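You operate a simulated robot arm through the tools that you are given. There is no shell and no other tool.

You run a simulated robot arm. Do the job below in one go: nothing can be reset, and whatever is moved stays where it is left.

Task
Press the badge waiting in the badge maker onto the black puck and set it on the pink tray.
Fine: use the magnet cup; swing it out again before you lift the puck.

It is judged by the outcome, as a careful person would: the job done as asked, and still so three seconds after it is handed in. It fails if anything else is knocked over, pushed out of place, dropped, spilled or broken.

Robot
A 7-joint arm with a two-finger gripper, fixed in place. Base frame: the origin is at the foot of the arm, x ahead of it, y to its left, z up; the work surface is at about z = 840. Units: mm, rad, N and s.
With the tool pointing down near the work surface it reaches from about 340 to 720 mm from the base axis. Its first joint turns from -1.152 to 1.152 rad. Payload 2.45 kg.
The tool frame sits at the grasp point between the pads (the TCP): z along the fingers, y along the line on which they close. The tips reach 26 mm beyond it. The gripper opens to 96 mm. The gripper's body begins 69 mm behind the TCP.
Orientation is that of the tool frame in the base frame, as [roll, pitch, yaw] about the fixed x, y, z axes, in that order (R = Rz(yaw) Ry(pitch) Rx(roll)). With the fingers straight down and closing along the base's y, the tool's x points along the base's -x, its y along +y and its z along -z.

Tools
- The arm moves only by the tool send_rows. Its argument "series" is a list of rows, each a list of 7 numbers: the shift along the tool's x, y, z in mm, then the turn, a rotation vector about the tool's x, y, z in rad, then the gripper command, from -1 (fully open) to 1 (shut), values between in proportion. In form: [[dx, dy, dz, ax, ay, az, gripper], ...]. A call has 1 to 20 rows; each row shifts and turns the commanded pose from where the row before left it, along the tool's axes as they then stand. A row lasts 0.2 s, in which the tool goes at most 50 mm and 0.15 rad; a call with a longer step from one row to the next is refused whole, and so is a gripper value outside its range. A pose out of reach is approached as far as the arm can. The call stops where the force on the tool passes 40 N (or 10 N more than at its start, if that is more) or the arm is blocked; 0.2 s more then pass. The fingers move at their own pace and stop on an object; they squeeze with about 40 N. The grip force told is the motor's: it shows also when the fingers shut on nothing. Time passes only in rows, and 0.2 s behind the last, so rows that do not move let the fingers close. The reply holds the time, the measured pose of the TCP, the force on the tool along the base axes, the opening and the grip force, in the units named above and with some noise, with the torque about the TCP (base axes, N m) and any sound that the robot's microphone picked up.
- Cameras (640 x 400 px; columns grow to the right, rows downward): "scene" is fixed at [193.5, -391.3, 1437.8]; the picture's right is [0.67, -0.74, 0.00], its down [-0.35, -0.31, -0.88] and it looks along [0.66, 0.59, -0.47] (base axes); focal length 367 px, centre (320, 200). "wrist" rides on the gripper at [82, 3, -98] in the tool frame; the picture's right is [-0.04, 1.00, 0.00], its down [-0.73, -0.03, -0.68] and it looks along [-0.68, -0.03, 0.73] (tool axes); focal length 256 px, centre (320, 200).
- capture(camera): a new picture of that camera. No time passes.
- point_at(camera, pixels): there is no depth. For up to 12 entries [column, row, z] of the newest picture of that camera ("zoom" is the newest enlarged one), the place [x, y] in the base frame at which the ray of that pixel passes the height z, good to about 2 mm, but the place of the scene camera against the robot may be out by one fixed shift of up to 18 mm in any direction. No time passes.
- close_up(camera, box): a new picture of the part [left, top, right, bottom] of that camera's present view, enlarged. No time passes.
- finish_job(): hands the job in; it is judged then, once.

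Leave the gripper open and the arm clear of the work at the hand-in unless told otherwise.

The tools are called as name(argument=value, ...) on one line, values as JSON. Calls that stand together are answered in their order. send_rows: Moves the arm, as the interface text tells. Its arguments: {"type":"object","properties":{"series":{"type":"array","items":{"type":"array","items":{"type":"number"}}}},"required":["series"]} The other tools are called the same way: capture (camera) takes a picture; point_at (camera, pixels) gives the place at which the rays of pixels pass given heights; close_up (camera, box) takes an enlarged picture of a part of a camera's view; finish_job () hands the job in.

At the start:

```text
time: 0.0
ee_pos: [395.9, 15.8, 1262.5]
orientation: [-3.14, 0.0, 3.14]
contact_force: [0.2, -0.3, 0.0]
ft_torque: [-0.01, 0.02, 0.02]
finger_gap: 95.9
grip_force: 0.0
```

scene: 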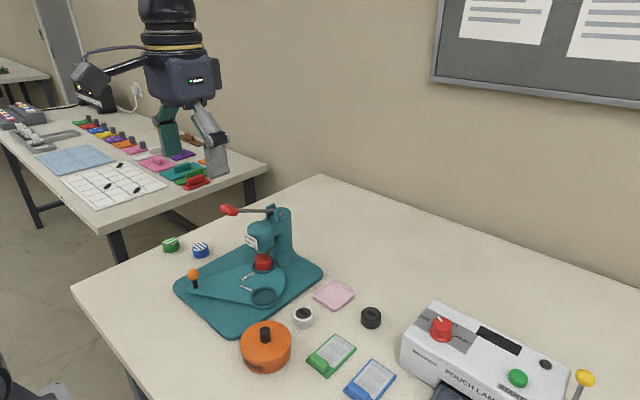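
wrist: 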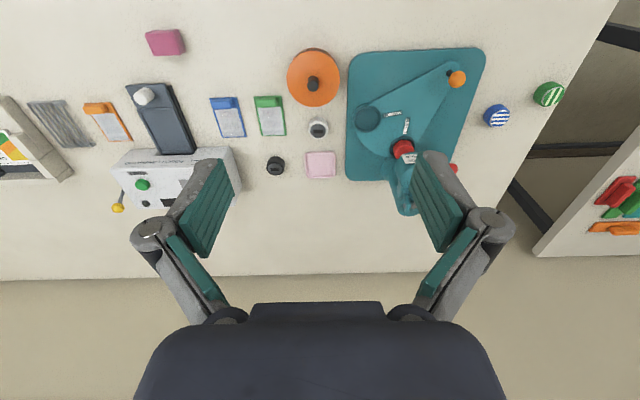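

I see a teal badge maker with a red press head and an orange-knobbed swing plate, a black puck near scene (371,318), a white puck near (303,317) and a pink tray near (333,294). Before moving, I'll take enlarged views to understand the mechanism.

close_up(camera="scene", box=[160, 190, 340, 345])

close_up(camera="wrist", box=[240, 30, 500, 220])

close_up(camera="scene", box=[270, 260, 420, 360])

```text
2.58 times, centred on (250, 268) of scene
```

zoom: 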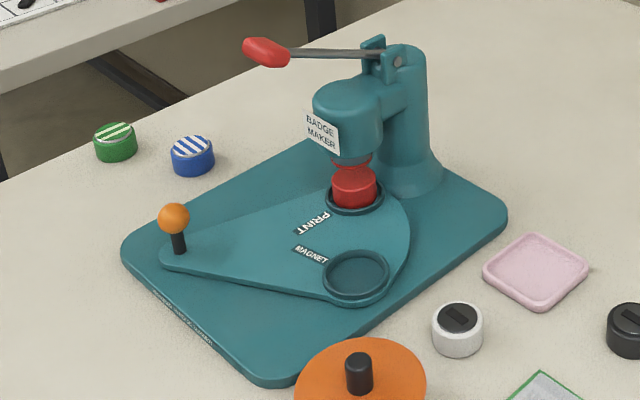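

```text
2.11 times, centred on (370, 125) of wrist
```

zoom: 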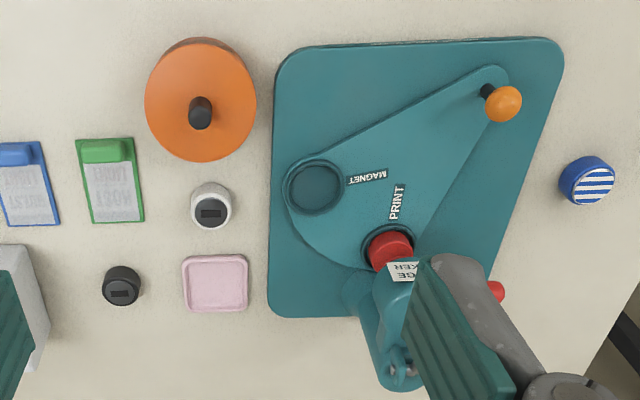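

```text
4.00 times, centred on (345, 310) of scene
```

zoom: 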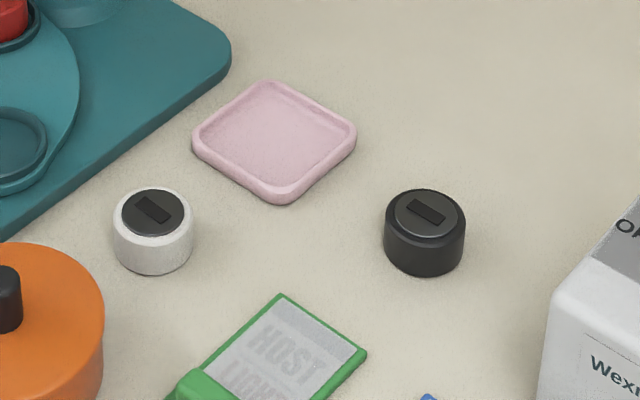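

Next I'll zoom further in on the press head and red badge (scene around (263,255)), the lever, the knob, and the puck.

close_up(camera="scene", box=[235, 200, 299, 312])

close_up(camera="scene", box=[240, 235, 290, 267])

close_up(camera="scene", box=[170, 260, 250, 310])

close_up(camera="scene", box=[346, 300, 396, 332])

close_up(camera="scene", box=[215, 195, 305, 251])

close_up(camera="scene", box=[150, 225, 230, 275])

```text
3.57 times, centred on (267, 256) of scene
```

zoom: 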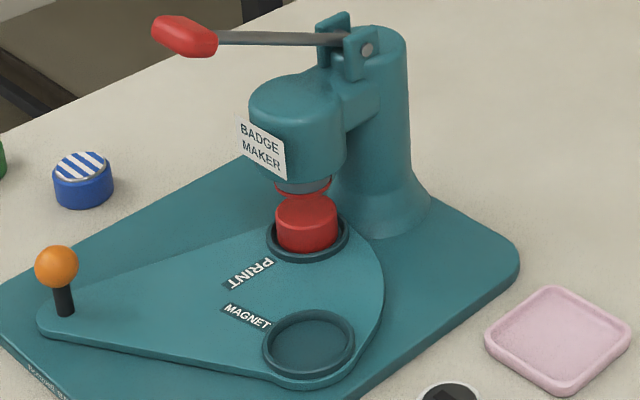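

```text
12.50 times, centred on (265, 251) of scene
```

zoom: 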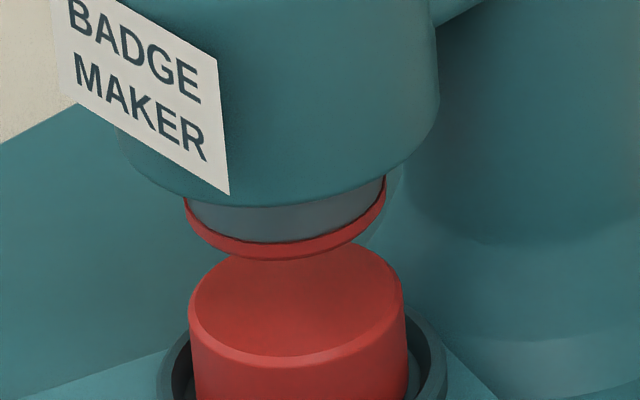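

```text
8.00 times, centred on (210, 285) of scene
```

zoom: 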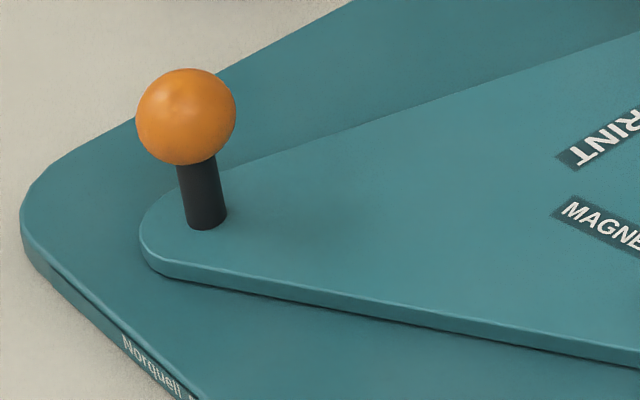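

```text
12.50 times, centred on (371, 316) of scene
```

zoom: 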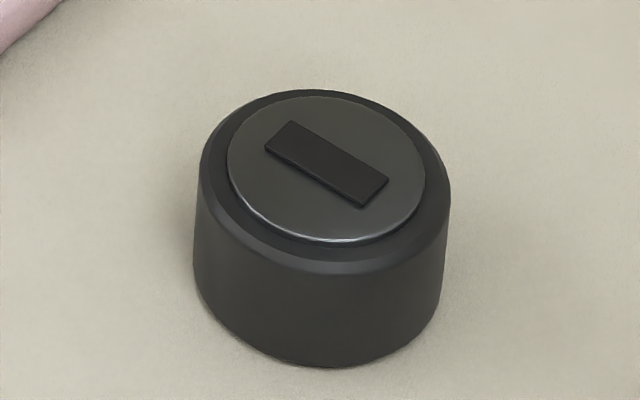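

```text
7.11 times, centred on (260, 223) of scene
```

zoom: 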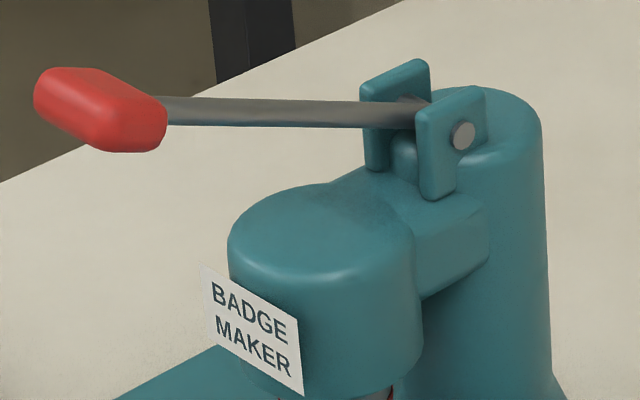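

```text
8.00 times, centred on (190, 250) of scene
```

zoom: 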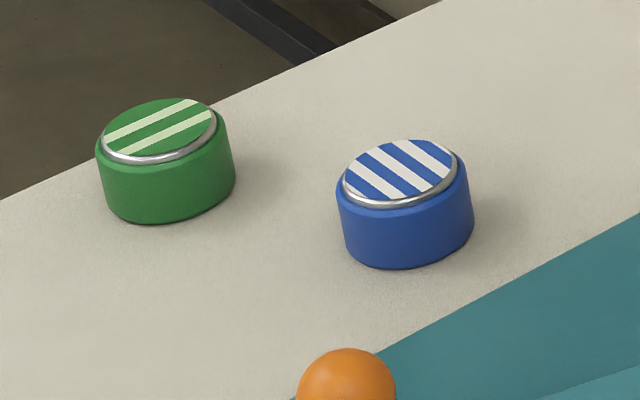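

The head carries a thin red-rimmed disc, and a plain red cylinder sits in the PRINT cup. I need to know which of them is the badge. First I'll get coordinates for the main features from the wrist picture: puck (275,165), tray (321,165), magnet cup (367,118), knob (457,79), lever knob (454,168), and red cylinder (403,147).

point_at(camera="wrist", pixels=[[275, 165, 870], [321, 165, 845], [367, 118, 860], [457, 79, 900], [454, 168, 1000], [403, 147, 890], [318, 129, 870], [497, 115, 870], [548, 94, 870], [313, 78, 870]])

point_at(camera="scene", pixels=[[371, 312, 870], [333, 294, 845], [264, 297, 860], [194, 273, 900], [229, 210, 1000], [263, 255, 890], [303, 312, 870], [200, 246, 870], [171, 240, 870], [267, 345, 870]])

```text
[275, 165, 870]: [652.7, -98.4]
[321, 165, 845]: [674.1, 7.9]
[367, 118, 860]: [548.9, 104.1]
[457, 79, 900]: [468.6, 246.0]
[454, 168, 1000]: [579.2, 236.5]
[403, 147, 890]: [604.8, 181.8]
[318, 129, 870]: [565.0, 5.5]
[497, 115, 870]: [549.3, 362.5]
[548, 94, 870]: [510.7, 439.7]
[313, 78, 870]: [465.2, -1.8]
```

```text
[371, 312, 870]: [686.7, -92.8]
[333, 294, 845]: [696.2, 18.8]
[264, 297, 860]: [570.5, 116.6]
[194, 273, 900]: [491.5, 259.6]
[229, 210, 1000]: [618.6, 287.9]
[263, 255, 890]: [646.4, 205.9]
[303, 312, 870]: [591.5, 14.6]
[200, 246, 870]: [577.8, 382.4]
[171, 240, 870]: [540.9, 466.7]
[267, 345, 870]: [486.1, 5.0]
```

Wrist coordinates differ from the scene camera's by about 20–25 mm, so I'll rely on the wrist. The area is clear, so I'll go to about (380, 180, 1100), so the wrist camera looks between the fingers at the press head.

send_rows(series=[[2.6, 27.3, 27, 0, 0, 0, -1], [2.6, 27.3, 27, 0, 0, 0, -1], [2.6, 27.3, 27, 0, 0, 0, -1], [2.6, 27.3, 27, 0, 0, 0, -1], [2.6, 27.3, 27, 0, 0, 0, -1], [2.6, 27.3, 27, 0, 0, 0, -1], [0, 0, 0, 0, 0, 0, -1]])

capture(camera="wrist")

capture(camera="scene")

```text
time: 1.6
ee_pos: [380.9, 181.0, 1100.7]
orientation: [-3.141, 0.001, 3.142]
contact_force: [0.7, 0.5, -0.4]
ft_torque: [0.0, 0.02, 0.02]
finger_gap: 96.3
grip_force: 0.0
```

```text
taken
```

wrist: 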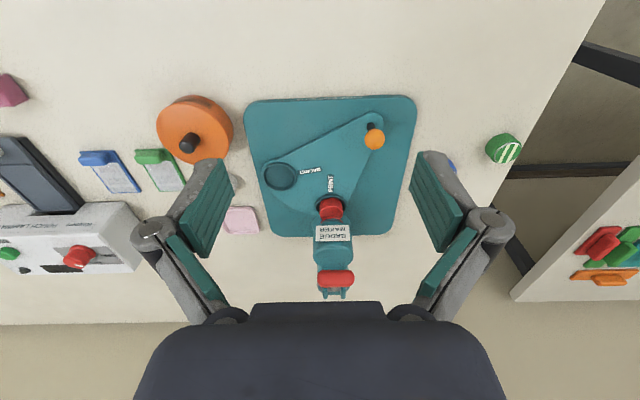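

```text
taken
```

scene: 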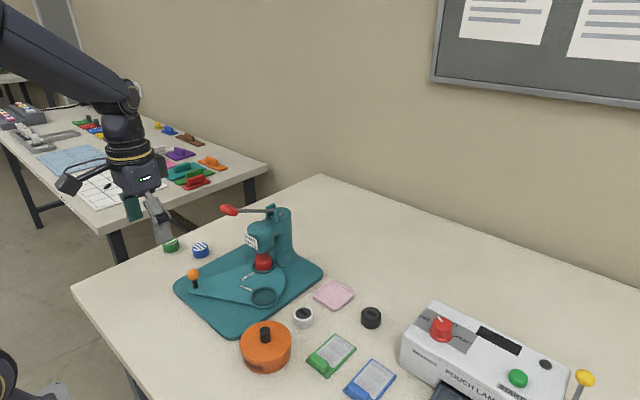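

The wrist now faces the badge maker head-on, with the lever handle at (336,279) pointing toward the robot. I'll enlarge it.

close_up(camera="wrist", box=[235, 85, 425, 305])

close_up(camera="wrist", box=[290, 180, 380, 236])

close_up(camera="wrist", box=[240, 100, 420, 212])

```text
1.82 times, centred on (330, 195) of wrist
```

zoom: 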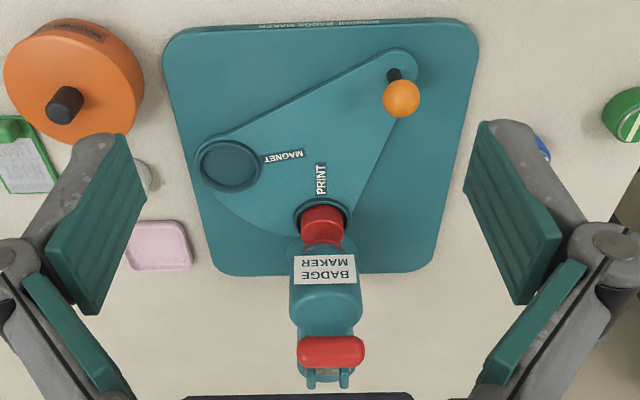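

```text
7.11 times, centred on (335, 208) of wrist
```

zoom: 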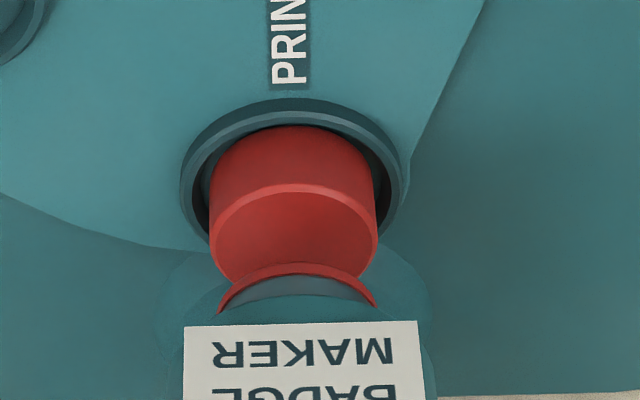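

```text
3.56 times, centred on (330, 156) of wrist
```

zoom: 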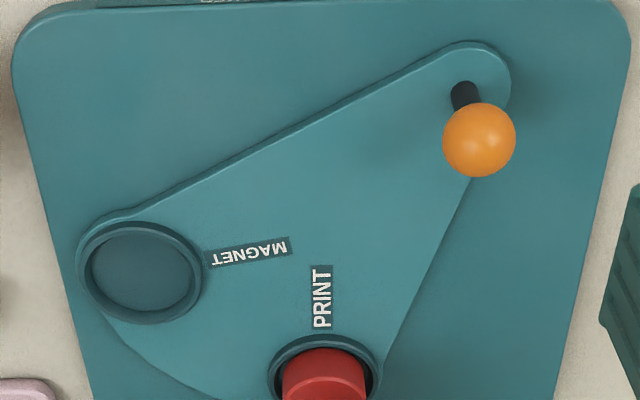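

I want exact plate geometry: the corners of the base plate, the cup rims, the apex and the knob. I'll probe several pixels at plausible heights in this wrist view.

point_at(camera="wrist", pixels=[[245, 105, 840], [415, 98, 840], [393, 234, 850], [272, 236, 850], [281, 176, 860], [330, 208, 880], [375, 138, 900], [371, 125, 862], [374, 116, 862], [336, 279, 1000], [334, 294, 1000], [331, 203, 862]])

close_up(camera="wrist", box=[300, 230, 370, 305])

```text
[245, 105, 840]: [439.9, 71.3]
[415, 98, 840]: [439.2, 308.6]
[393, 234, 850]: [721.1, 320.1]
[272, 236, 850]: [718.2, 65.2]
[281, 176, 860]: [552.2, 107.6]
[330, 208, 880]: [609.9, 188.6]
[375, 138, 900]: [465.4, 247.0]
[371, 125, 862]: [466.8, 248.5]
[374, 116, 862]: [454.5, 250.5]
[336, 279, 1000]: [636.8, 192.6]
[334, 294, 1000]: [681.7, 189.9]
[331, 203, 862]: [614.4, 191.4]
```

```text
5.33 times, centred on (335, 268) of wrist
```

zoom: 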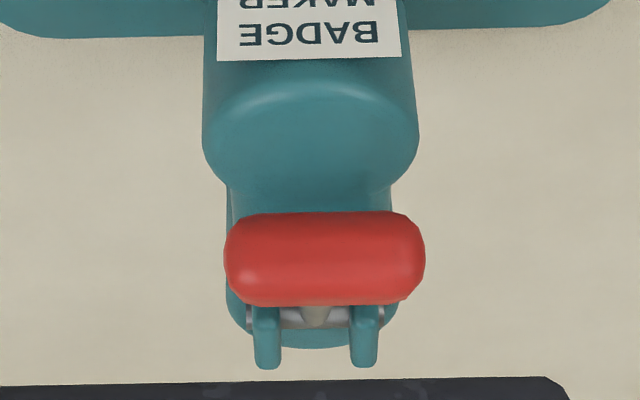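

The base plate is centred at y≈190. The PRINT label runs along x and the MAGNET label along y, so the pivot appears to be near (538,190), and the orange knob would then swing the plate about 90°. Before acting I want to see under the press head, to tell whether a badge is already held there. I'll tilt the tool so the camera looks level and stay well back, near (380,150,910), away from everything.

send_rows(series=[[0, -4, 0, 0, -0.143, 0, -1], [0, -4, 0, 0, -0.143, 0, -1], [0, -4, 0, 0, -0.143, 0, -1], [0, -4, 0, 0, -0.143, 0, -1], [0, -4, 0, 0, -0.143, 0, -1], [0, -4, 0, 0, -0.143, 0, -1], [0, -4, 0, 0, -0.143, 0, -1], [0, 0, 0, 0, 0, 0, -1]])

```text
time: 3.4
ee_pos: [397.3, 178.9, 1117.6]
orientation: [-3.141, 1.003, -3.139]
contact_force: [-1.6, 0.7, -0.3]
ft_torque: [0.0, -0.03, 0.01]
finger_gap: 96.1
grip_force: 0.1
out of reach, approached as far as the arm can: row 6, 7
```

The arm stopped slightly short at this height with the strong tilt. I'll move forward and down, where it should be reachable, towards about (430,150,930). That is clear of the knob and the orange pot.

send_rows(series=[[23.4, 0, 26.7, 0, 0, 0, -1], [23.4, 0, 26.7, 0, 0, 0, -1], [23.4, 0, 26.7, 0, 0, 0, -1], [23.4, 0, 26.7, 0, 0, 0, -1], [23.4, 0, 26.7, 0, 0, 0, -1], [0, 0, 0, 0, 0, 0, -1]])

capture(camera="wrist")

capture(camera="scene")

```text
time: 4.8
ee_pos: [451.9, 184.7, 951.7]
orientation: [3.141, 1.001, -3.142]
contact_force: [-0.4, 0.0, 0.1]
ft_torque: [0.01, 0.0, 0.0]
finger_gap: 96.2
grip_force: 0.0
out of reach, approached as far as the arm can: row 1
```

```text
taken
```

wrist: 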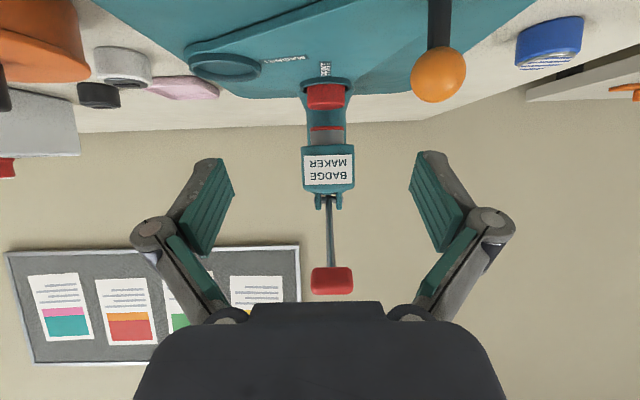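

```text
taken
```

scene: 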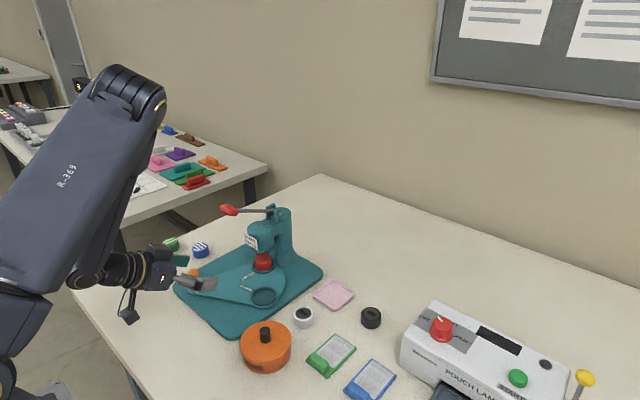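

The wrist view is upside-down and level now: badge maker head at (327,165), red cylinder at (325,97), lever with red grip at (332,280). I'll zoom in.

close_up(camera="wrist", box=[285, 70, 370, 140])

close_up(camera="wrist", box=[290, 130, 370, 300])

close_up(camera="wrist", box=[180, 20, 480, 140])

```text
5.71 times, centred on (328, 105) of wrist
```

zoom: 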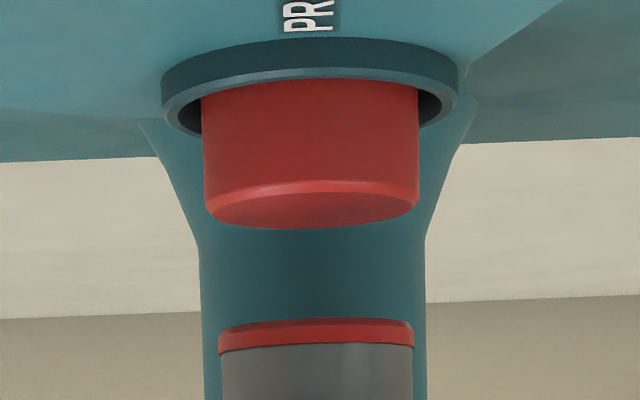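

```text
2.35 times, centred on (330, 215) of wrist
```

zoom: 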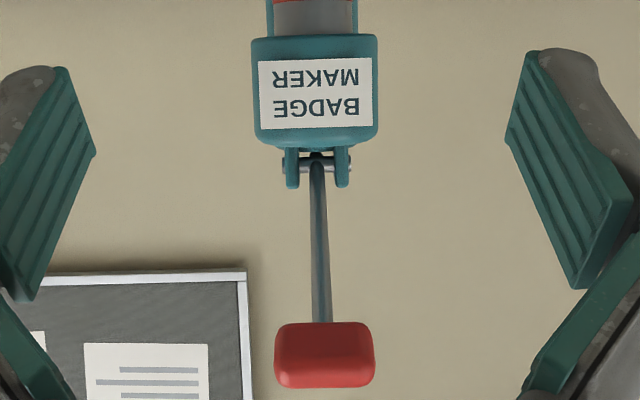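

```text
2.13 times, centred on (330, 80) of wrist
```

zoom: 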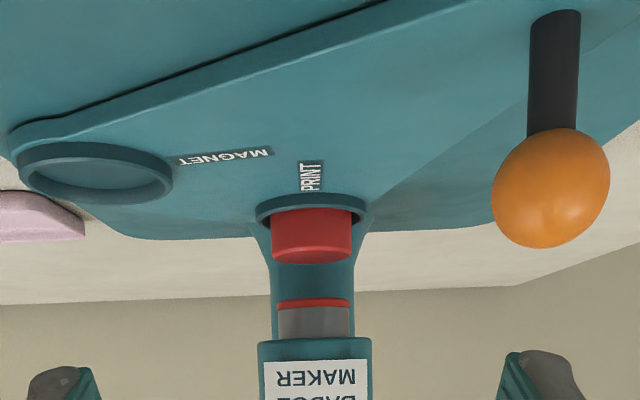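

The ram already carries a thin red disc, which is the badge waiting in the head. The red cylinder in the PRINT cup is a separate piece that must not be pressed. So the order is: black puck into the MAGNET cup, swing that cup under the head, press, swing it out, then lift the puck. By triangulation the lever grip is near (551,191,1054) and its pivot near (677,190,1000). I'll back up, straighten the tool and head for the black puck.

send_rows(series=[[-27.5, 0, -26.5, 0, 0, 0, -1], [-27.5, 0, -26.5, 0, 0, 0, -1], [-27.5, 0, -26.5, 0, 0, 0, -1], [-27.5, 0, -26.5, 0, 0, 0, -1], [0, 0, 0, 0, 0.143, 0, -1], [0, 0, 0, 0, 0.143, 0, -1], [0, 0, 0, 0, 0.143, 0, -1], [0, 0, 0, 0, 0.143, 0, -1], [0, 0, 0, 0, 0.143, 0, -1], [0, 0, 0, 0, 0.143, 0, -1], [0, 0, 0, 0, 0.142, 0, -1], [0, 0, 0, 0, 0, 0, -1]])

```text
time: 7.4
ee_pos: [422.2, 186.1, 1100.1]
orientation: [3.14, 0.001, -3.139]
contact_force: [-0.4, -0.2, 0.9]
ft_torque: [0.02, 0.02, 0.04]
finger_gap: 96.0
grip_force: 0.1
```

I'm at (422,186,1100) with the tool straight down. Next I'll go diagonally away from the lever to a viewpoint near (600,-95,1040), which puts the black puck in sight.

send_rows(series=[[-22.2, -35.1, 7.5, 0, 0, 0, -1], [-22.2, -35.1, 7.5, 0, 0, 0, -1], [-22.2, -35.1, 7.5, 0, 0, 0, -1], [-22.2, -35.1, 7.5, 0, 0, 0, -1], [-22.2, -35.1, 7.5, 0, 0, 0, -1], [-22.2, -35.1, 7.5, 0, 0, 0, -1], [-22.2, -35.1, 7.5, 0, 0, 0, -1], [-22.2, -35.1, 7.5, 0, 0, 0, -1], [0, 0, 0, 0, 0, 0, -1]])

capture(camera="wrist")

```text
time: 9.4
ee_pos: [600.5, -95.1, 1039.3]
orientation: [-3.141, 0.001, -3.14]
contact_force: [0.3, 0.3, 0.5]
ft_torque: [0.01, -0.02, -0.01]
finger_gap: 95.8
grip_force: 0.0
```

```text
taken
```

wrist: 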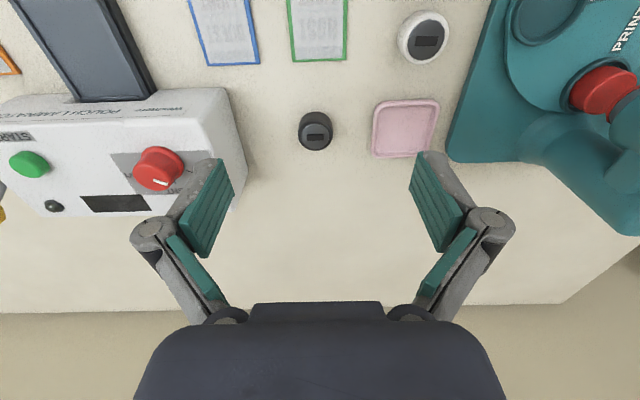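

The puck is at about (315,132), the tray at (405,128), and the laminator edge is near column 245. I'll zoom in and measure.

close_up(camera="wrist", box=[270, 95, 366, 155])

point_at(camera="wrist", pixels=[[315, 128, 865], [315, 135, 865], [298, 132, 855], [333, 132, 855], [315, 150, 840], [405, 128, 845], [374, 128, 845], [440, 128, 845], [405, 158, 845], [405, 98, 845], [246, 183, 840], [232, 92, 890]])

```text
6.67 times, centred on (318, 125) of wrist
```

zoom: 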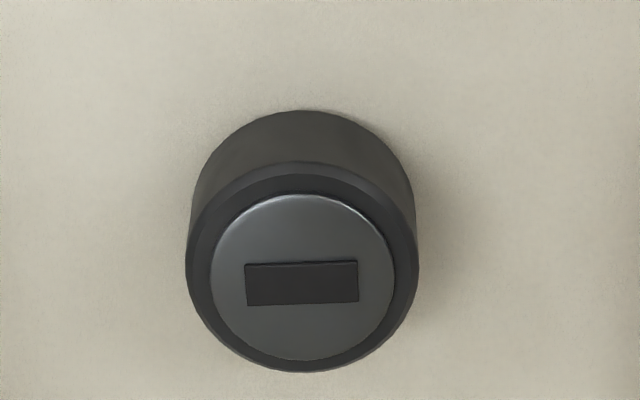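

```text
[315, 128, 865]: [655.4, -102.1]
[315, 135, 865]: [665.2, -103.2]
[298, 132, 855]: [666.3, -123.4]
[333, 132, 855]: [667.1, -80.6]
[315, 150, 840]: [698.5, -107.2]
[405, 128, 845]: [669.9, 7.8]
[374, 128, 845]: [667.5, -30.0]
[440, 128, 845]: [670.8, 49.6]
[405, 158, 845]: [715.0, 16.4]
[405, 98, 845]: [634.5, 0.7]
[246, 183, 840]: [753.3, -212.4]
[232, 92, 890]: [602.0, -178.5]
```

To pin the puck's size and centre, I'll query zoom pixels: the bottom near edge (302,110), the top-face near edge (302,165), far edge (302,372), and the sides (186,275) and (418,275).

point_at(camera="zoom", pixels=[[302, 110, 840], [302, 165, 860], [302, 165, 870], [302, 372, 860], [302, 372, 870], [186, 270, 860], [418, 270, 860], [186, 270, 870], [418, 270, 870], [302, 272, 865], [188, 215, 840], [416, 215, 840]])

```text
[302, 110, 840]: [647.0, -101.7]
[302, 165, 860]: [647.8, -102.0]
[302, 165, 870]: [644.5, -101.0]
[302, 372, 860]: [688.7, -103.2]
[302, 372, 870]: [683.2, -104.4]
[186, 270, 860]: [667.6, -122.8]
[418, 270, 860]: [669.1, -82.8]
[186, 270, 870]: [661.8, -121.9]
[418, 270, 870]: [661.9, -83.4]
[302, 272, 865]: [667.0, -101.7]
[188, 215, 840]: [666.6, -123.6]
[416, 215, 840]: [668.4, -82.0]
```

The puck measures Ø≈41 mm, height ≈22 mm, centre ≈(667.5,−102.7), top z≈862. Before grasping I want the magnet cup's rim and floor heights, so I'll go look at it from (500,107,980), which keeps clear of the lever.

send_rows(series=[[16.7, 33.7, 10, 0, 0, 0, -1], [16.7, 33.7, 10, 0, 0, 0, -1], [16.7, 33.7, 10, 0, 0, 0, -1], [16.7, 33.7, 10, 0, 0, 0, -1], [16.7, 33.7, 10, 0, 0, 0, -1], [16.7, 33.7, 10, 0, 0, 0, -1], [0, 0, 0, 0, 0, 0, -1]])

capture(camera="wrist")

close_up(camera="wrist", box=[250, 90, 410, 190])

```text
time: 11.0
ee_pos: [500.3, 109.2, 980.6]
orientation: [3.142, 0.002, 3.14]
contact_force: [-0.1, -0.8, -0.3]
ft_torque: [-0.02, 0.0, -0.02]
finger_gap: 96.1
grip_force: 0.0
```

```text
taken
```

wrist: 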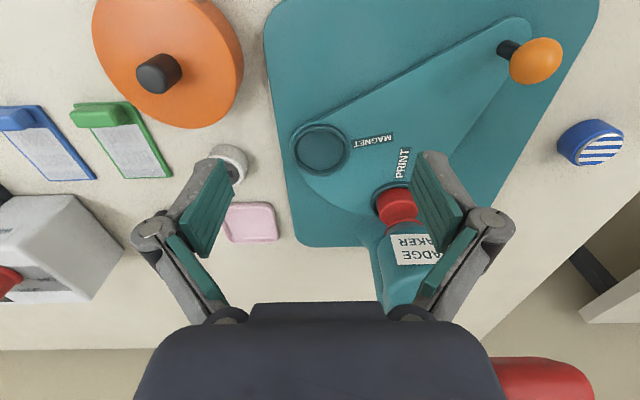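

```text
4.00 times, centred on (330, 140) of wrist
```

zoom: 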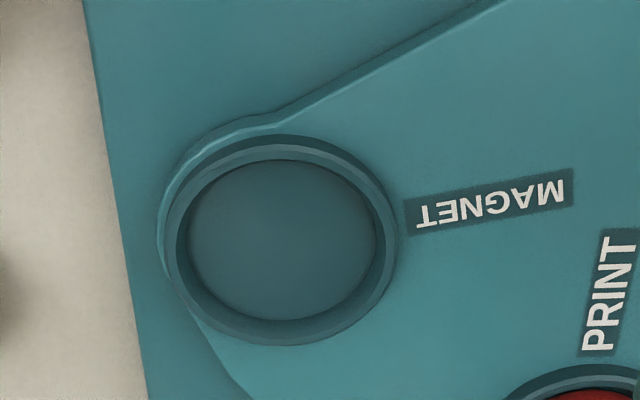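

The cup is a ring with a recessed floor. I'll probe its ring edges in the zoom at several heights to resolve the rim and floor z.

point_at(camera="zoom", pixels=[[283, 135, 858], [283, 135, 864], [283, 147, 864], [283, 147, 870], [283, 160, 864], [283, 160, 870], [283, 320, 856], [283, 334, 866], [283, 346, 866], [163, 240, 866], [397, 240, 866], [280, 240, 858]])

close_up(camera="wrist", box=[285, 115, 357, 180])

close_up(camera="scene", box=[236, 275, 300, 315])

```text
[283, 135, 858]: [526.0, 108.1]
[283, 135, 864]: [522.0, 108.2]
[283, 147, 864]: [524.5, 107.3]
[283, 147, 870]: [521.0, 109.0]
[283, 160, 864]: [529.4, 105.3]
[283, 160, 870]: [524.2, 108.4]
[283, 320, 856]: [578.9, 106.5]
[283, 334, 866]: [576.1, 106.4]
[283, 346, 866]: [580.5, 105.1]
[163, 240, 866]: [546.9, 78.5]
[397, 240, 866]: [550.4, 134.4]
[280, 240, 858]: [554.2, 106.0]
```

```text
6.15 times, centred on (321, 148) of wrist
```

zoom: 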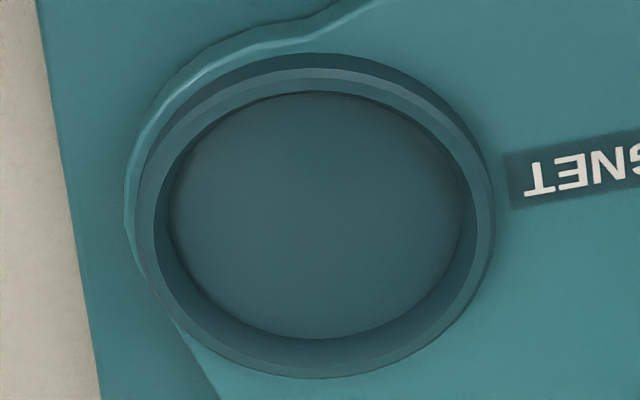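

```text
10.00 times, centred on (268, 295) of scene
```

zoom: 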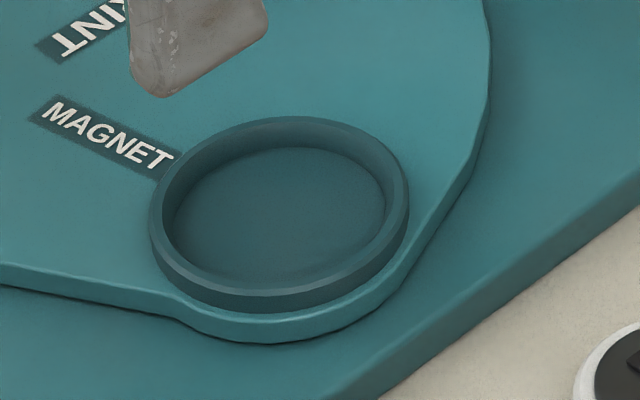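

Cup results: centre ≈(552.2,106.5), rim top ≈866, floor ≈861, inner Ø≈47. I'll hold the puck by its upper 12 mm so the finger tips clear the rim when I set it down. Now I'll travel to above the puck with the fingers partly open (64 mm).

send_rows(series=[[-23.9, -30.3, 2.9, 0, 0, 0, -0.33], [-23.9, -30.3, 2.9, 0, 0, 0, -0.33], [-23.9, -30.3, 2.9, 0, 0, 0, -0.33], [-23.9, -30.3, 2.9, 0, 0, 0, -0.33], [-23.9, -30.3, 2.9, 0, 0, 0, -0.33], [-23.9, -30.3, 2.9, 0, 0, 0, -0.33], [-23.9, -30.3, 2.9, 0, 0, 0, -0.33], [0, 0, 0, 0, 0, 0, -0.33]])

capture(camera="wrist")

close_up(camera="wrist", box=[272, 110, 368, 170])

```text
time: 12.8
ee_pos: [667.5, -106.3, 960.0]
orientation: [3.141, 0.0, -3.14]
contact_force: [0.5, -0.1, -0.3]
ft_torque: [0.0, 0.01, 0.01]
finger_gap: 63.6
grip_force: 0.1
```

```text
taken
```

wrist: 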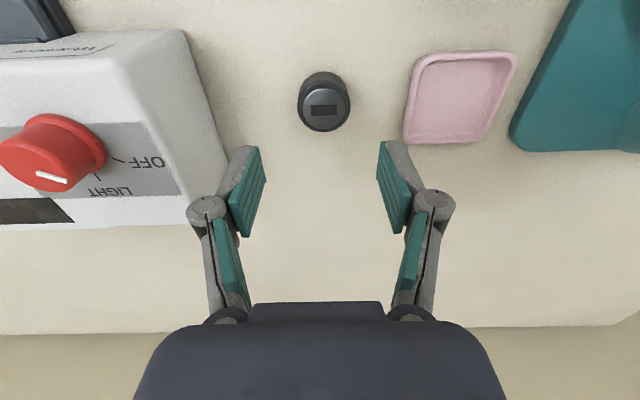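

```text
6.67 times, centred on (320, 140) of wrist
```

zoom: 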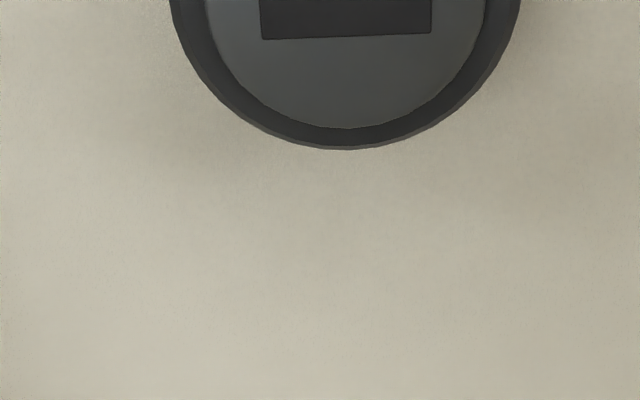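

The puck is at about (324,102). I'll re-measure it from this closer view, and the white laminator edge too.

close_up(camera="wrist", box=[276, 65, 372, 140])

point_at(camera="wrist", pixels=[[324, 132, 862], [324, 88, 862], [298, 108, 862], [350, 106, 862], [324, 72, 840], [324, 111, 862], [225, 160, 840], [180, 30, 900], [460, 98, 845], [413, 62, 850], [507, 60, 850], [406, 140, 850]])

```text
5.33 times, centred on (324, 102) of wrist
```

zoom: 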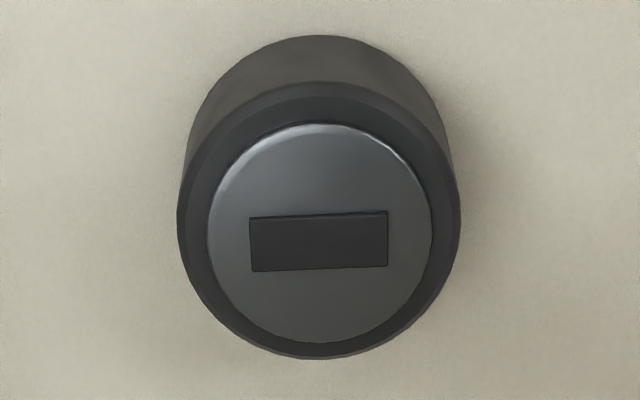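

```text
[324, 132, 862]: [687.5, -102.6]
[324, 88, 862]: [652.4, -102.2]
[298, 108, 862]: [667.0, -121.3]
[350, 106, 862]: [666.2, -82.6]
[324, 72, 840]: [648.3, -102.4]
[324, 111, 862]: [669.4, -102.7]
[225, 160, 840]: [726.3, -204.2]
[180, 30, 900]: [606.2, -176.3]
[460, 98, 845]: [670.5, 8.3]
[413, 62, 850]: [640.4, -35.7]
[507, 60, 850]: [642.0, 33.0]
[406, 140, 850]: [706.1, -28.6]
```

point_at(camera="zoom", pixels=[[318, 82, 862], [318, 359, 862], [177, 215, 862], [461, 215, 862], [318, 35, 840], [319, 233, 862], [318, 241, 862]])

```text
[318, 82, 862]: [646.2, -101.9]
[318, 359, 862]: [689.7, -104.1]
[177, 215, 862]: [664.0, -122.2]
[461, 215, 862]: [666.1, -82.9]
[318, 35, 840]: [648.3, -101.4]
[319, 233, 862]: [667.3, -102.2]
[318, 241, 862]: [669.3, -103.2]
```

Puck centre ≈(668,−102.6). The pose reading is noisy, so I'll take two still rows to re-read it before descending.

send_rows(series=[[0, 0, 0, 0, 0, 0, -0.33]])

send_rows(series=[[0, 0, 0, 0, 0, 0, -0.33]])

```text
time: 13.2
ee_pos: [667.8, -104.6, 960.0]
orientation: [3.141, -0.001, -3.141]
contact_force: [0.7, -0.7, 0.2]
ft_torque: [0.0, -0.03, 0.0]
finger_gap: 63.8
grip_force: 0.1
```

```text
time: 13.6
ee_pos: [666.2, -104.6, 961.0]
orientation: [3.141, 0.001, -3.141]
contact_force: [0.3, -0.3, -0.3]
ft_torque: [0.02, -0.03, 0.0]
finger_gap: 63.9
grip_force: 0.1
```

The average is about (667.2,−105,960.3). I'll shift +2.5 mm in y and 0.8 mm in x, descend to z≈876, and close on the puck's upper part.

send_rows(series=[[-0.8, 2.5, 20, 0, 0, 0, -0.33], [0, 0, 22, 0, 0, 0, -0.33], [0, 0, 22, 0, 0, 0, -0.33], [0, 0, 20, 0, 0, 0, -0.33], [0, 0, 0, 0, 0, 0, -0.33]])

capture(camera="wrist")

```text
time: 14.8
ee_pos: [668.9, -101.8, 877.0]
orientation: [-3.142, 0.002, -3.14]
contact_force: [-0.6, 0.2, 0.0]
ft_torque: [0.0, 0.0, -0.03]
finger_gap: 63.5
grip_force: 0.1
```

```text
taken
```

wrist: 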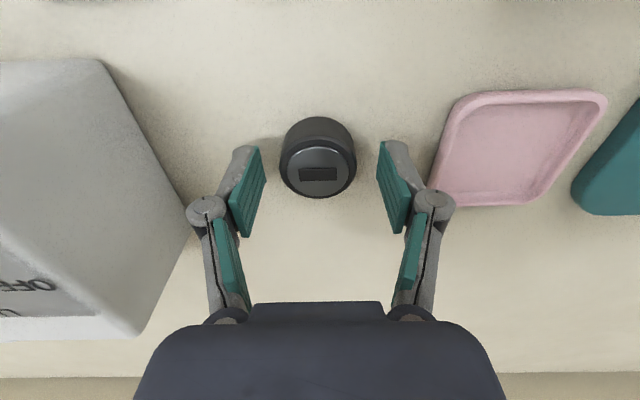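

The puck sits centred between the fingers. I'm closing now with still rows.

send_rows(series=[[0, 0, 0, 0, 0, 0, 0.3], [0, 0, 0, 0, 0, 0, 0.6], [0, 0, 0, 0, 0, 0, 1], [0, 0, 0, 0, 0, 0, 1], [0, 0, 0, 0, 0, 0, 1]])

capture(camera="wrist")

```text
time: 16.0
ee_pos: [668.5, -101.7, 876.6]
orientation: [-3.141, 0.002, -3.14]
contact_force: [-0.2, -0.9, 0.1]
ft_torque: [-0.02, 0.02, 0.0]
finger_gap: 39.8
grip_force: 39.8
```

```text
taken
```

wrist: 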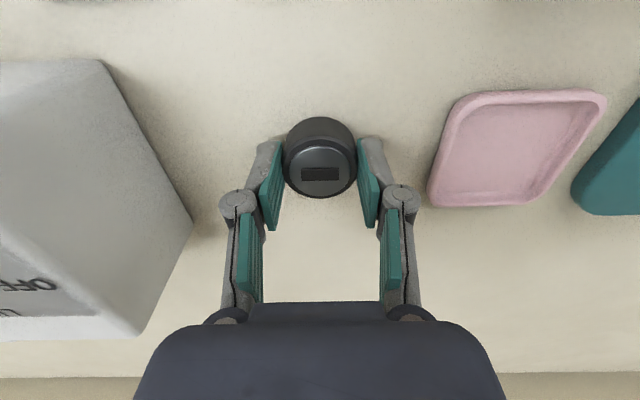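

Grip is at 39.8 mm with 40 N. I'll lift 70 mm, then travel over to the magnet cup at (552.2,106.5).

send_rows(series=[[0, 0, -15, 0, 0, 0, 1], [0, 0, -25, 0, 0, 0, 1], [0, 0, -30, 0, 0, 0, 1], [19.4, 34.7, 0, 0, 0, 0, 1], [19.4, 34.7, 0, 0, 0, 0, 1], [19.4, 34.7, 0, 0, 0, 0, 1], [19.4, 34.7, 0, 0, 0, 0, 1], [19.4, 34.7, 0, 0, 0, 0, 1], [19.4, 34.7, 0, 0, 0, 0, 1], [0, 0, 0, 0, 0, 0, 1]])

capture(camera="wrist")

capture(camera="scene")

```text
time: 18.2
ee_pos: [551.6, 106.0, 946.3]
orientation: [3.141, 0.004, -3.141]
contact_force: [-0.3, -0.1, -0.9]
ft_torque: [0.02, 0.02, -0.03]
finger_gap: 40.2
grip_force: 40.1
```

```text
taken
```

wrist: 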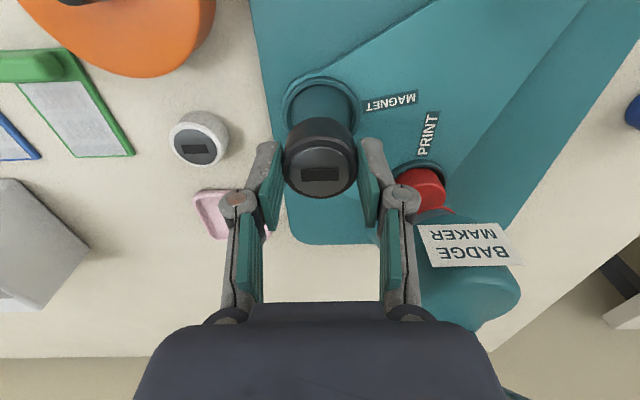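

```text
taken
```

scene: 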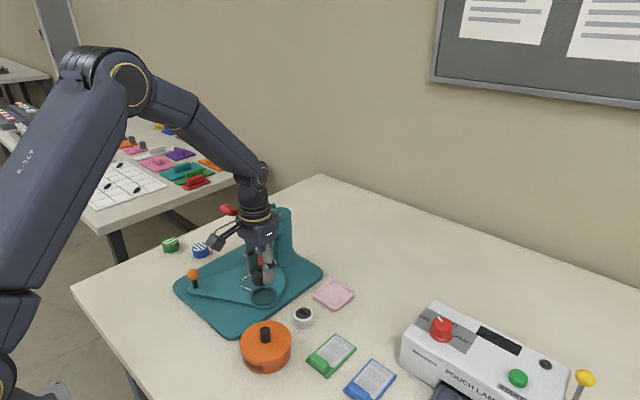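

The puck is held over the magnet cup and the lever grip is not being touched. I'll verify the cup centre from this view before lowering.

close_up(camera="wrist", box=[272, 65, 368, 135])

close_up(camera="scene", box=[200, 190, 320, 320])

```text
5.71 times, centred on (320, 100) of wrist
```

zoom: 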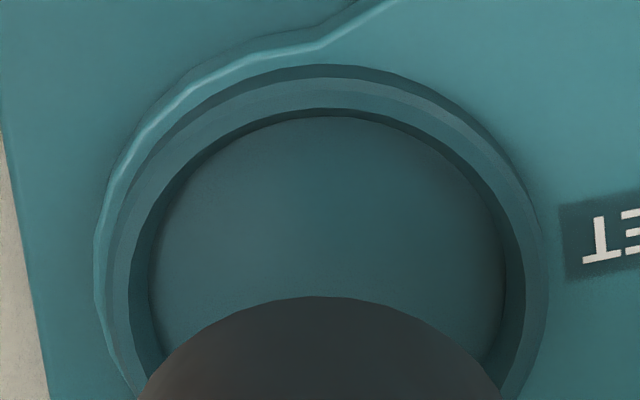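

```text
3.08 times, centred on (260, 255) of scene
```

zoom: 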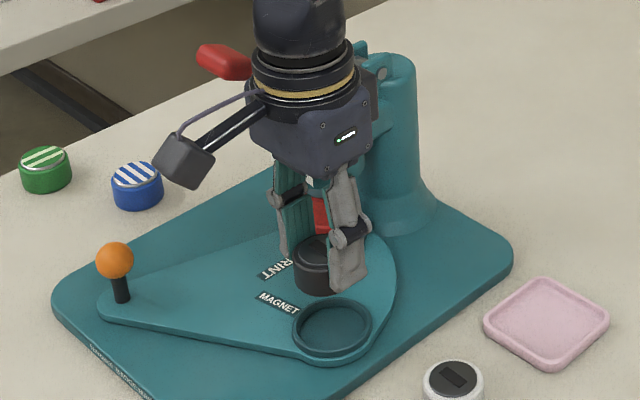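

point_at(camera="wrist", pixels=[[286.7, 110.5, 866], [355.9, 110.5, 866], [321, 84, 866], [321, 78.6, 866], [289, 117, 866], [353, 117, 866]])

```text
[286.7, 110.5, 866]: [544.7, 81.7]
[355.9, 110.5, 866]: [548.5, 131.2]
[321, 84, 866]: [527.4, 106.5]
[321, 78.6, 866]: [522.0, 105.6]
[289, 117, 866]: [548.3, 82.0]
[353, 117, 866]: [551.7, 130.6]
```

Cup centre ≈(551.8,106.4), and the TCP reads (551.6,106.0), so they are aligned. I'll lower 38 mm, then in small steps until contact or TCP z≈897.5, keeping it slow.

send_rows(series=[[0, 0.3, 14, 0, 0, 0, 1], [0, 0, 14, 0, 0, 0, 1], [0, 0, 10, 0, 0, 0, 1], [0, 0, 4, 0, 0, 0, 1], [0, 0, 3, 0, 0, 0, 1], [0, 0, 2, 0, 0, 0, 1], [0, 0, 0, 0, 0, 0, 1]])

capture(camera="wrist")

close_up(camera="scene", box=[220, 230, 310, 320])

```text
time: 19.8
ee_pos: [551.8, 107.2, 899.4]
orientation: [-3.141, 0.003, -3.14]
contact_force: [0.8, 0.6, -0.2]
ft_torque: [-0.01, 0.01, -0.03]
finger_gap: 39.9
grip_force: 39.8
```

```text
taken
```

wrist: 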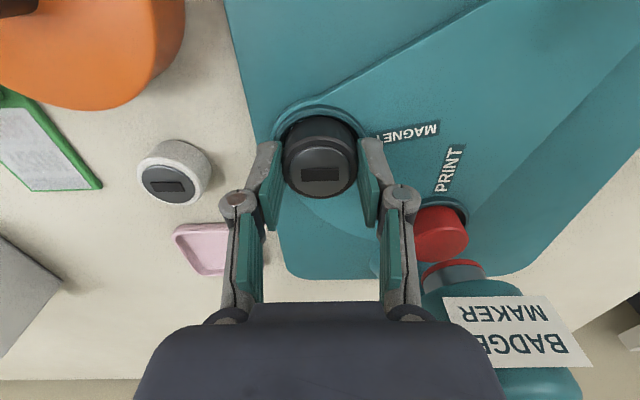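

```text
4.44 times, centred on (265, 275) of scene
```

zoom: 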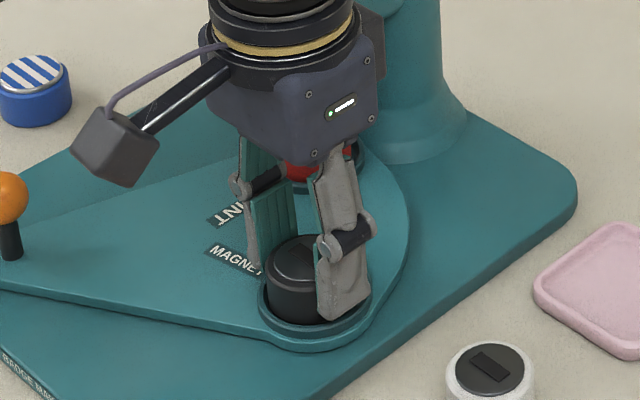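

The puck is inside the rim and the tips are above it. There's no contact force yet, so I'll lower 1 mm at a time.

send_rows(series=[[0, 0, 1, 0, 0, 0, 1], [0, 0, 0, 0, 0, 0, 1]])

send_rows(series=[[0, 0, 1, 0, 0, 0, 1], [0, 0, 0, 0, 0, 0, 1]])

```text
time: 20.4
ee_pos: [550.8, 106.4, 898.3]
orientation: [3.141, 0.002, 3.14]
contact_force: [-0.5, 0.0, -0.3]
ft_torque: [0.0, -0.02, -0.02]
finger_gap: 40.1
grip_force: 40.1
```

```text
time: 21.0
ee_pos: [552.0, 106.3, 896.3]
orientation: [-3.141, 0.0, -3.142]
contact_force: [0.4, 0.1, -0.7]
ft_torque: [-0.01, 0.03, -0.02]
finger_gap: 39.7
grip_force: 40.0
```

Still no contact force. I'll continue 1 mm at a time.

send_rows(series=[[0, 0, 1, 0, 0, 0, 1], [0, 0, 0, 0, 0, 0, 1]])

send_rows(series=[[0, 0, 1, 0, 0, 0, 1], [0, 0, 0, 0, 0, 0, 1]])

close_up(camera="scene", box=[245, 270, 305, 310])

```text
time: 21.6
ee_pos: [552.6, 106.1, 895.5]
orientation: [-3.141, 0.001, -3.142]
contact_force: [0.2, 0.7, 3.0]
ft_torque: [-0.03, 0.02, 0.0]
finger_gap: 39.8
grip_force: 40.5
```

```text
time: 22.2
ee_pos: [552.8, 106.9, 895.8]
orientation: [3.141, 0.005, -3.141]
contact_force: [-1.1, -0.2, 23.2]
ft_torque: [-0.04, 0.12, 0.02]
finger_gap: 40.1
grip_force: 39.6
```

```text
10.00 times, centred on (275, 290) of scene
```

zoom: 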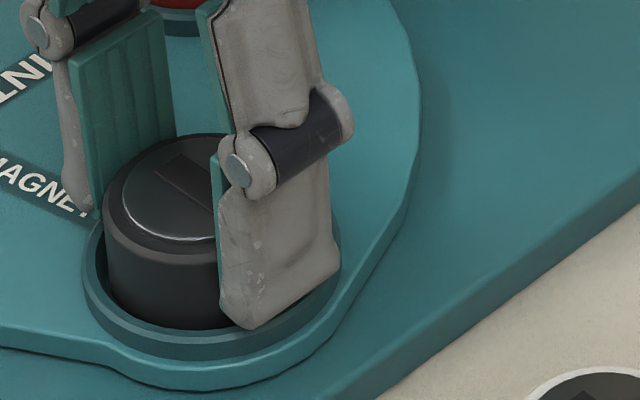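

Contact at z≈895.7 with 23 N up, so the puck is seated on the cup floor. I'll ease up 0.8 mm, open to 64 mm, then rise.

send_rows(series=[[0, 0, -0.8, 0, 0, 0, 1], [0, 0, 0, 0, 0, 0, 0.1], [0, 0, 0, 0, 0, 0, -0.2], [0, 0, 0, 0, 0, 0, -0.33], [0, 0, 0, 0, 0, 0, -0.33]])

capture(camera="wrist")

```text
time: 23.4
ee_pos: [552.1, 105.9, 895.0]
orientation: [-3.141, -0.001, 3.141]
contact_force: [-0.4, 0.7, 0.1]
ft_torque: [-0.03, -0.01, 0.03]
finger_gap: 63.9
grip_force: 0.1
```

```text
taken
```

wrist: 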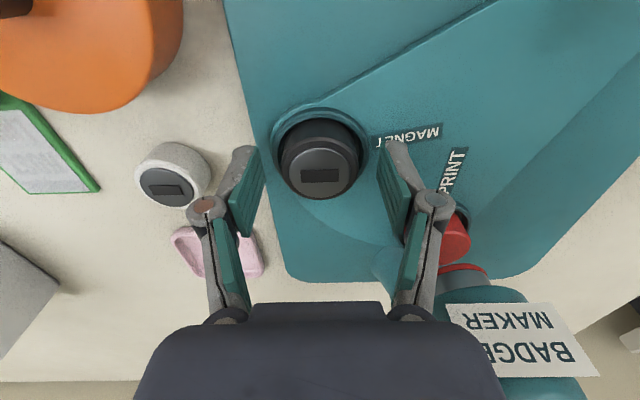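

The puck rests free in the magnet cup. Next I'll rise to z≈1000, back away in −x first so I don't come near the lever grip, then shift to y≈200 to view the plate and measure the knob and PRINT cup.

send_rows(series=[[0, 0, -15, 0, 0, 0, -0.33], [0, 0, -30, 0, 0, 0, -0.33], [0, 0, -30, 0, 0, 0, -0.33], [0, 0, -30, 0, 0, 0, -0.33], [35, 0, 0, 0, 0, 0, -0.33], [35, 0, 0, 0, 0, 0, -0.33], [35, 0, 0, 0, 0, 0, -0.33], [0, 30, 0, 0, 0, 0, -1], [0, 30, 0, 0, 0, 0, -1], [0, 30, 0, 0, 0, 0, -1], [0, 0, 0, 0, 0, 0, -1], [0, 0, 0, 0, 0, 0, -1]])

capture(camera="wrist")

capture(camera="scene")

```text
time: 26.0
ee_pos: [446.0, 197.7, 1000.6]
orientation: [-3.141, 0.001, -3.14]
contact_force: [0.2, -0.9, 0.5]
ft_torque: [0.01, -0.02, -0.01]
finger_gap: 96.2
grip_force: 0.1
```

```text
taken
```

wrist: 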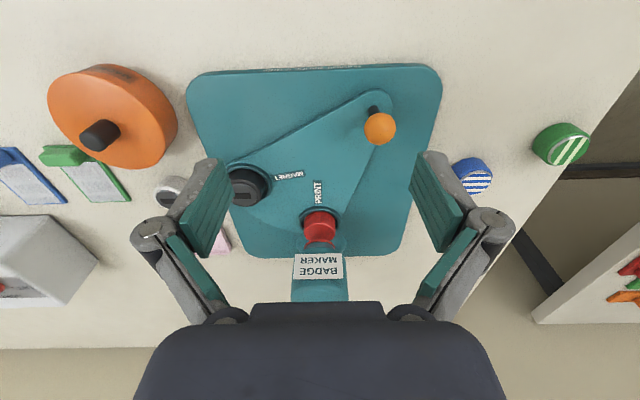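

```text
taken
```

scene: 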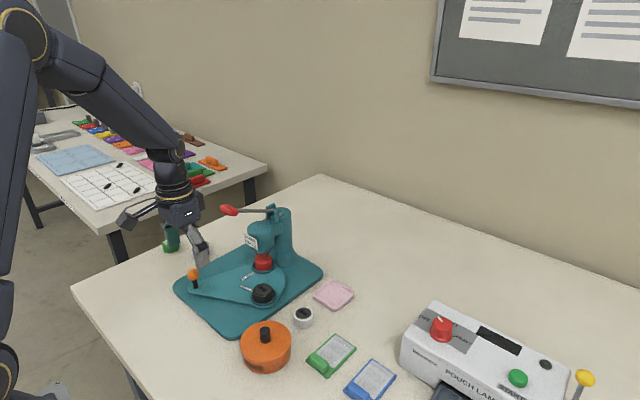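

Good view of the plate. I'll zoom in and read the plate outline, PRINT ring and knob.

close_up(camera="wrist", box=[220, 80, 420, 250])

close_up(camera="wrist", box=[340, 80, 420, 150])

close_up(camera="wrist", box=[280, 175, 360, 255])

```text
2.35 times, centred on (320, 165) of wrist
```

zoom: 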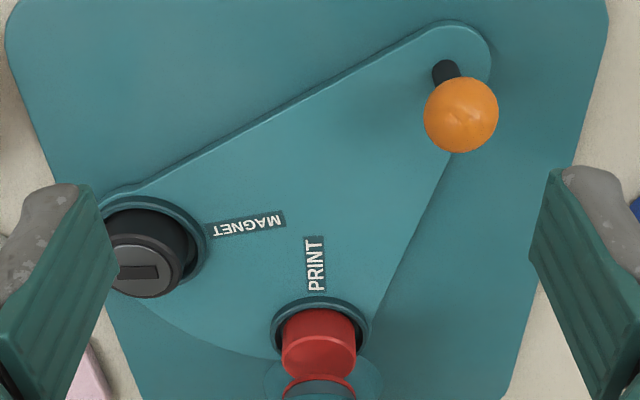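

```text
5.71 times, centred on (380, 115) of wrist
```

zoom: 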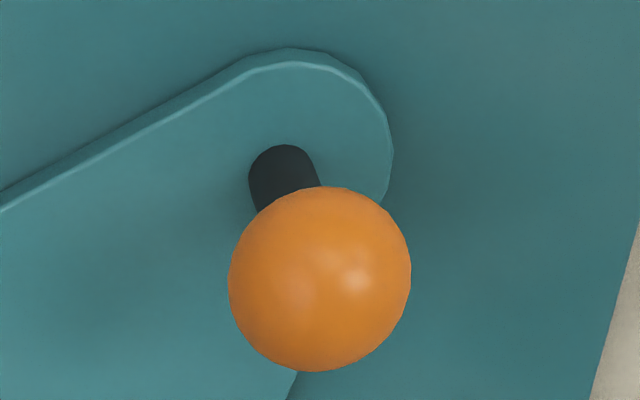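

```text
5.00 times, centred on (320, 215) of wrist
```

zoom: 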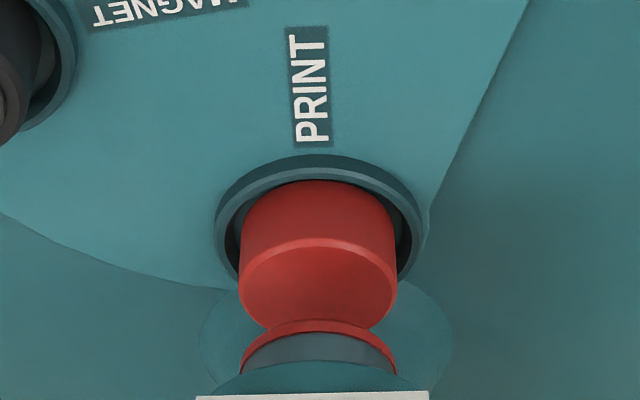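

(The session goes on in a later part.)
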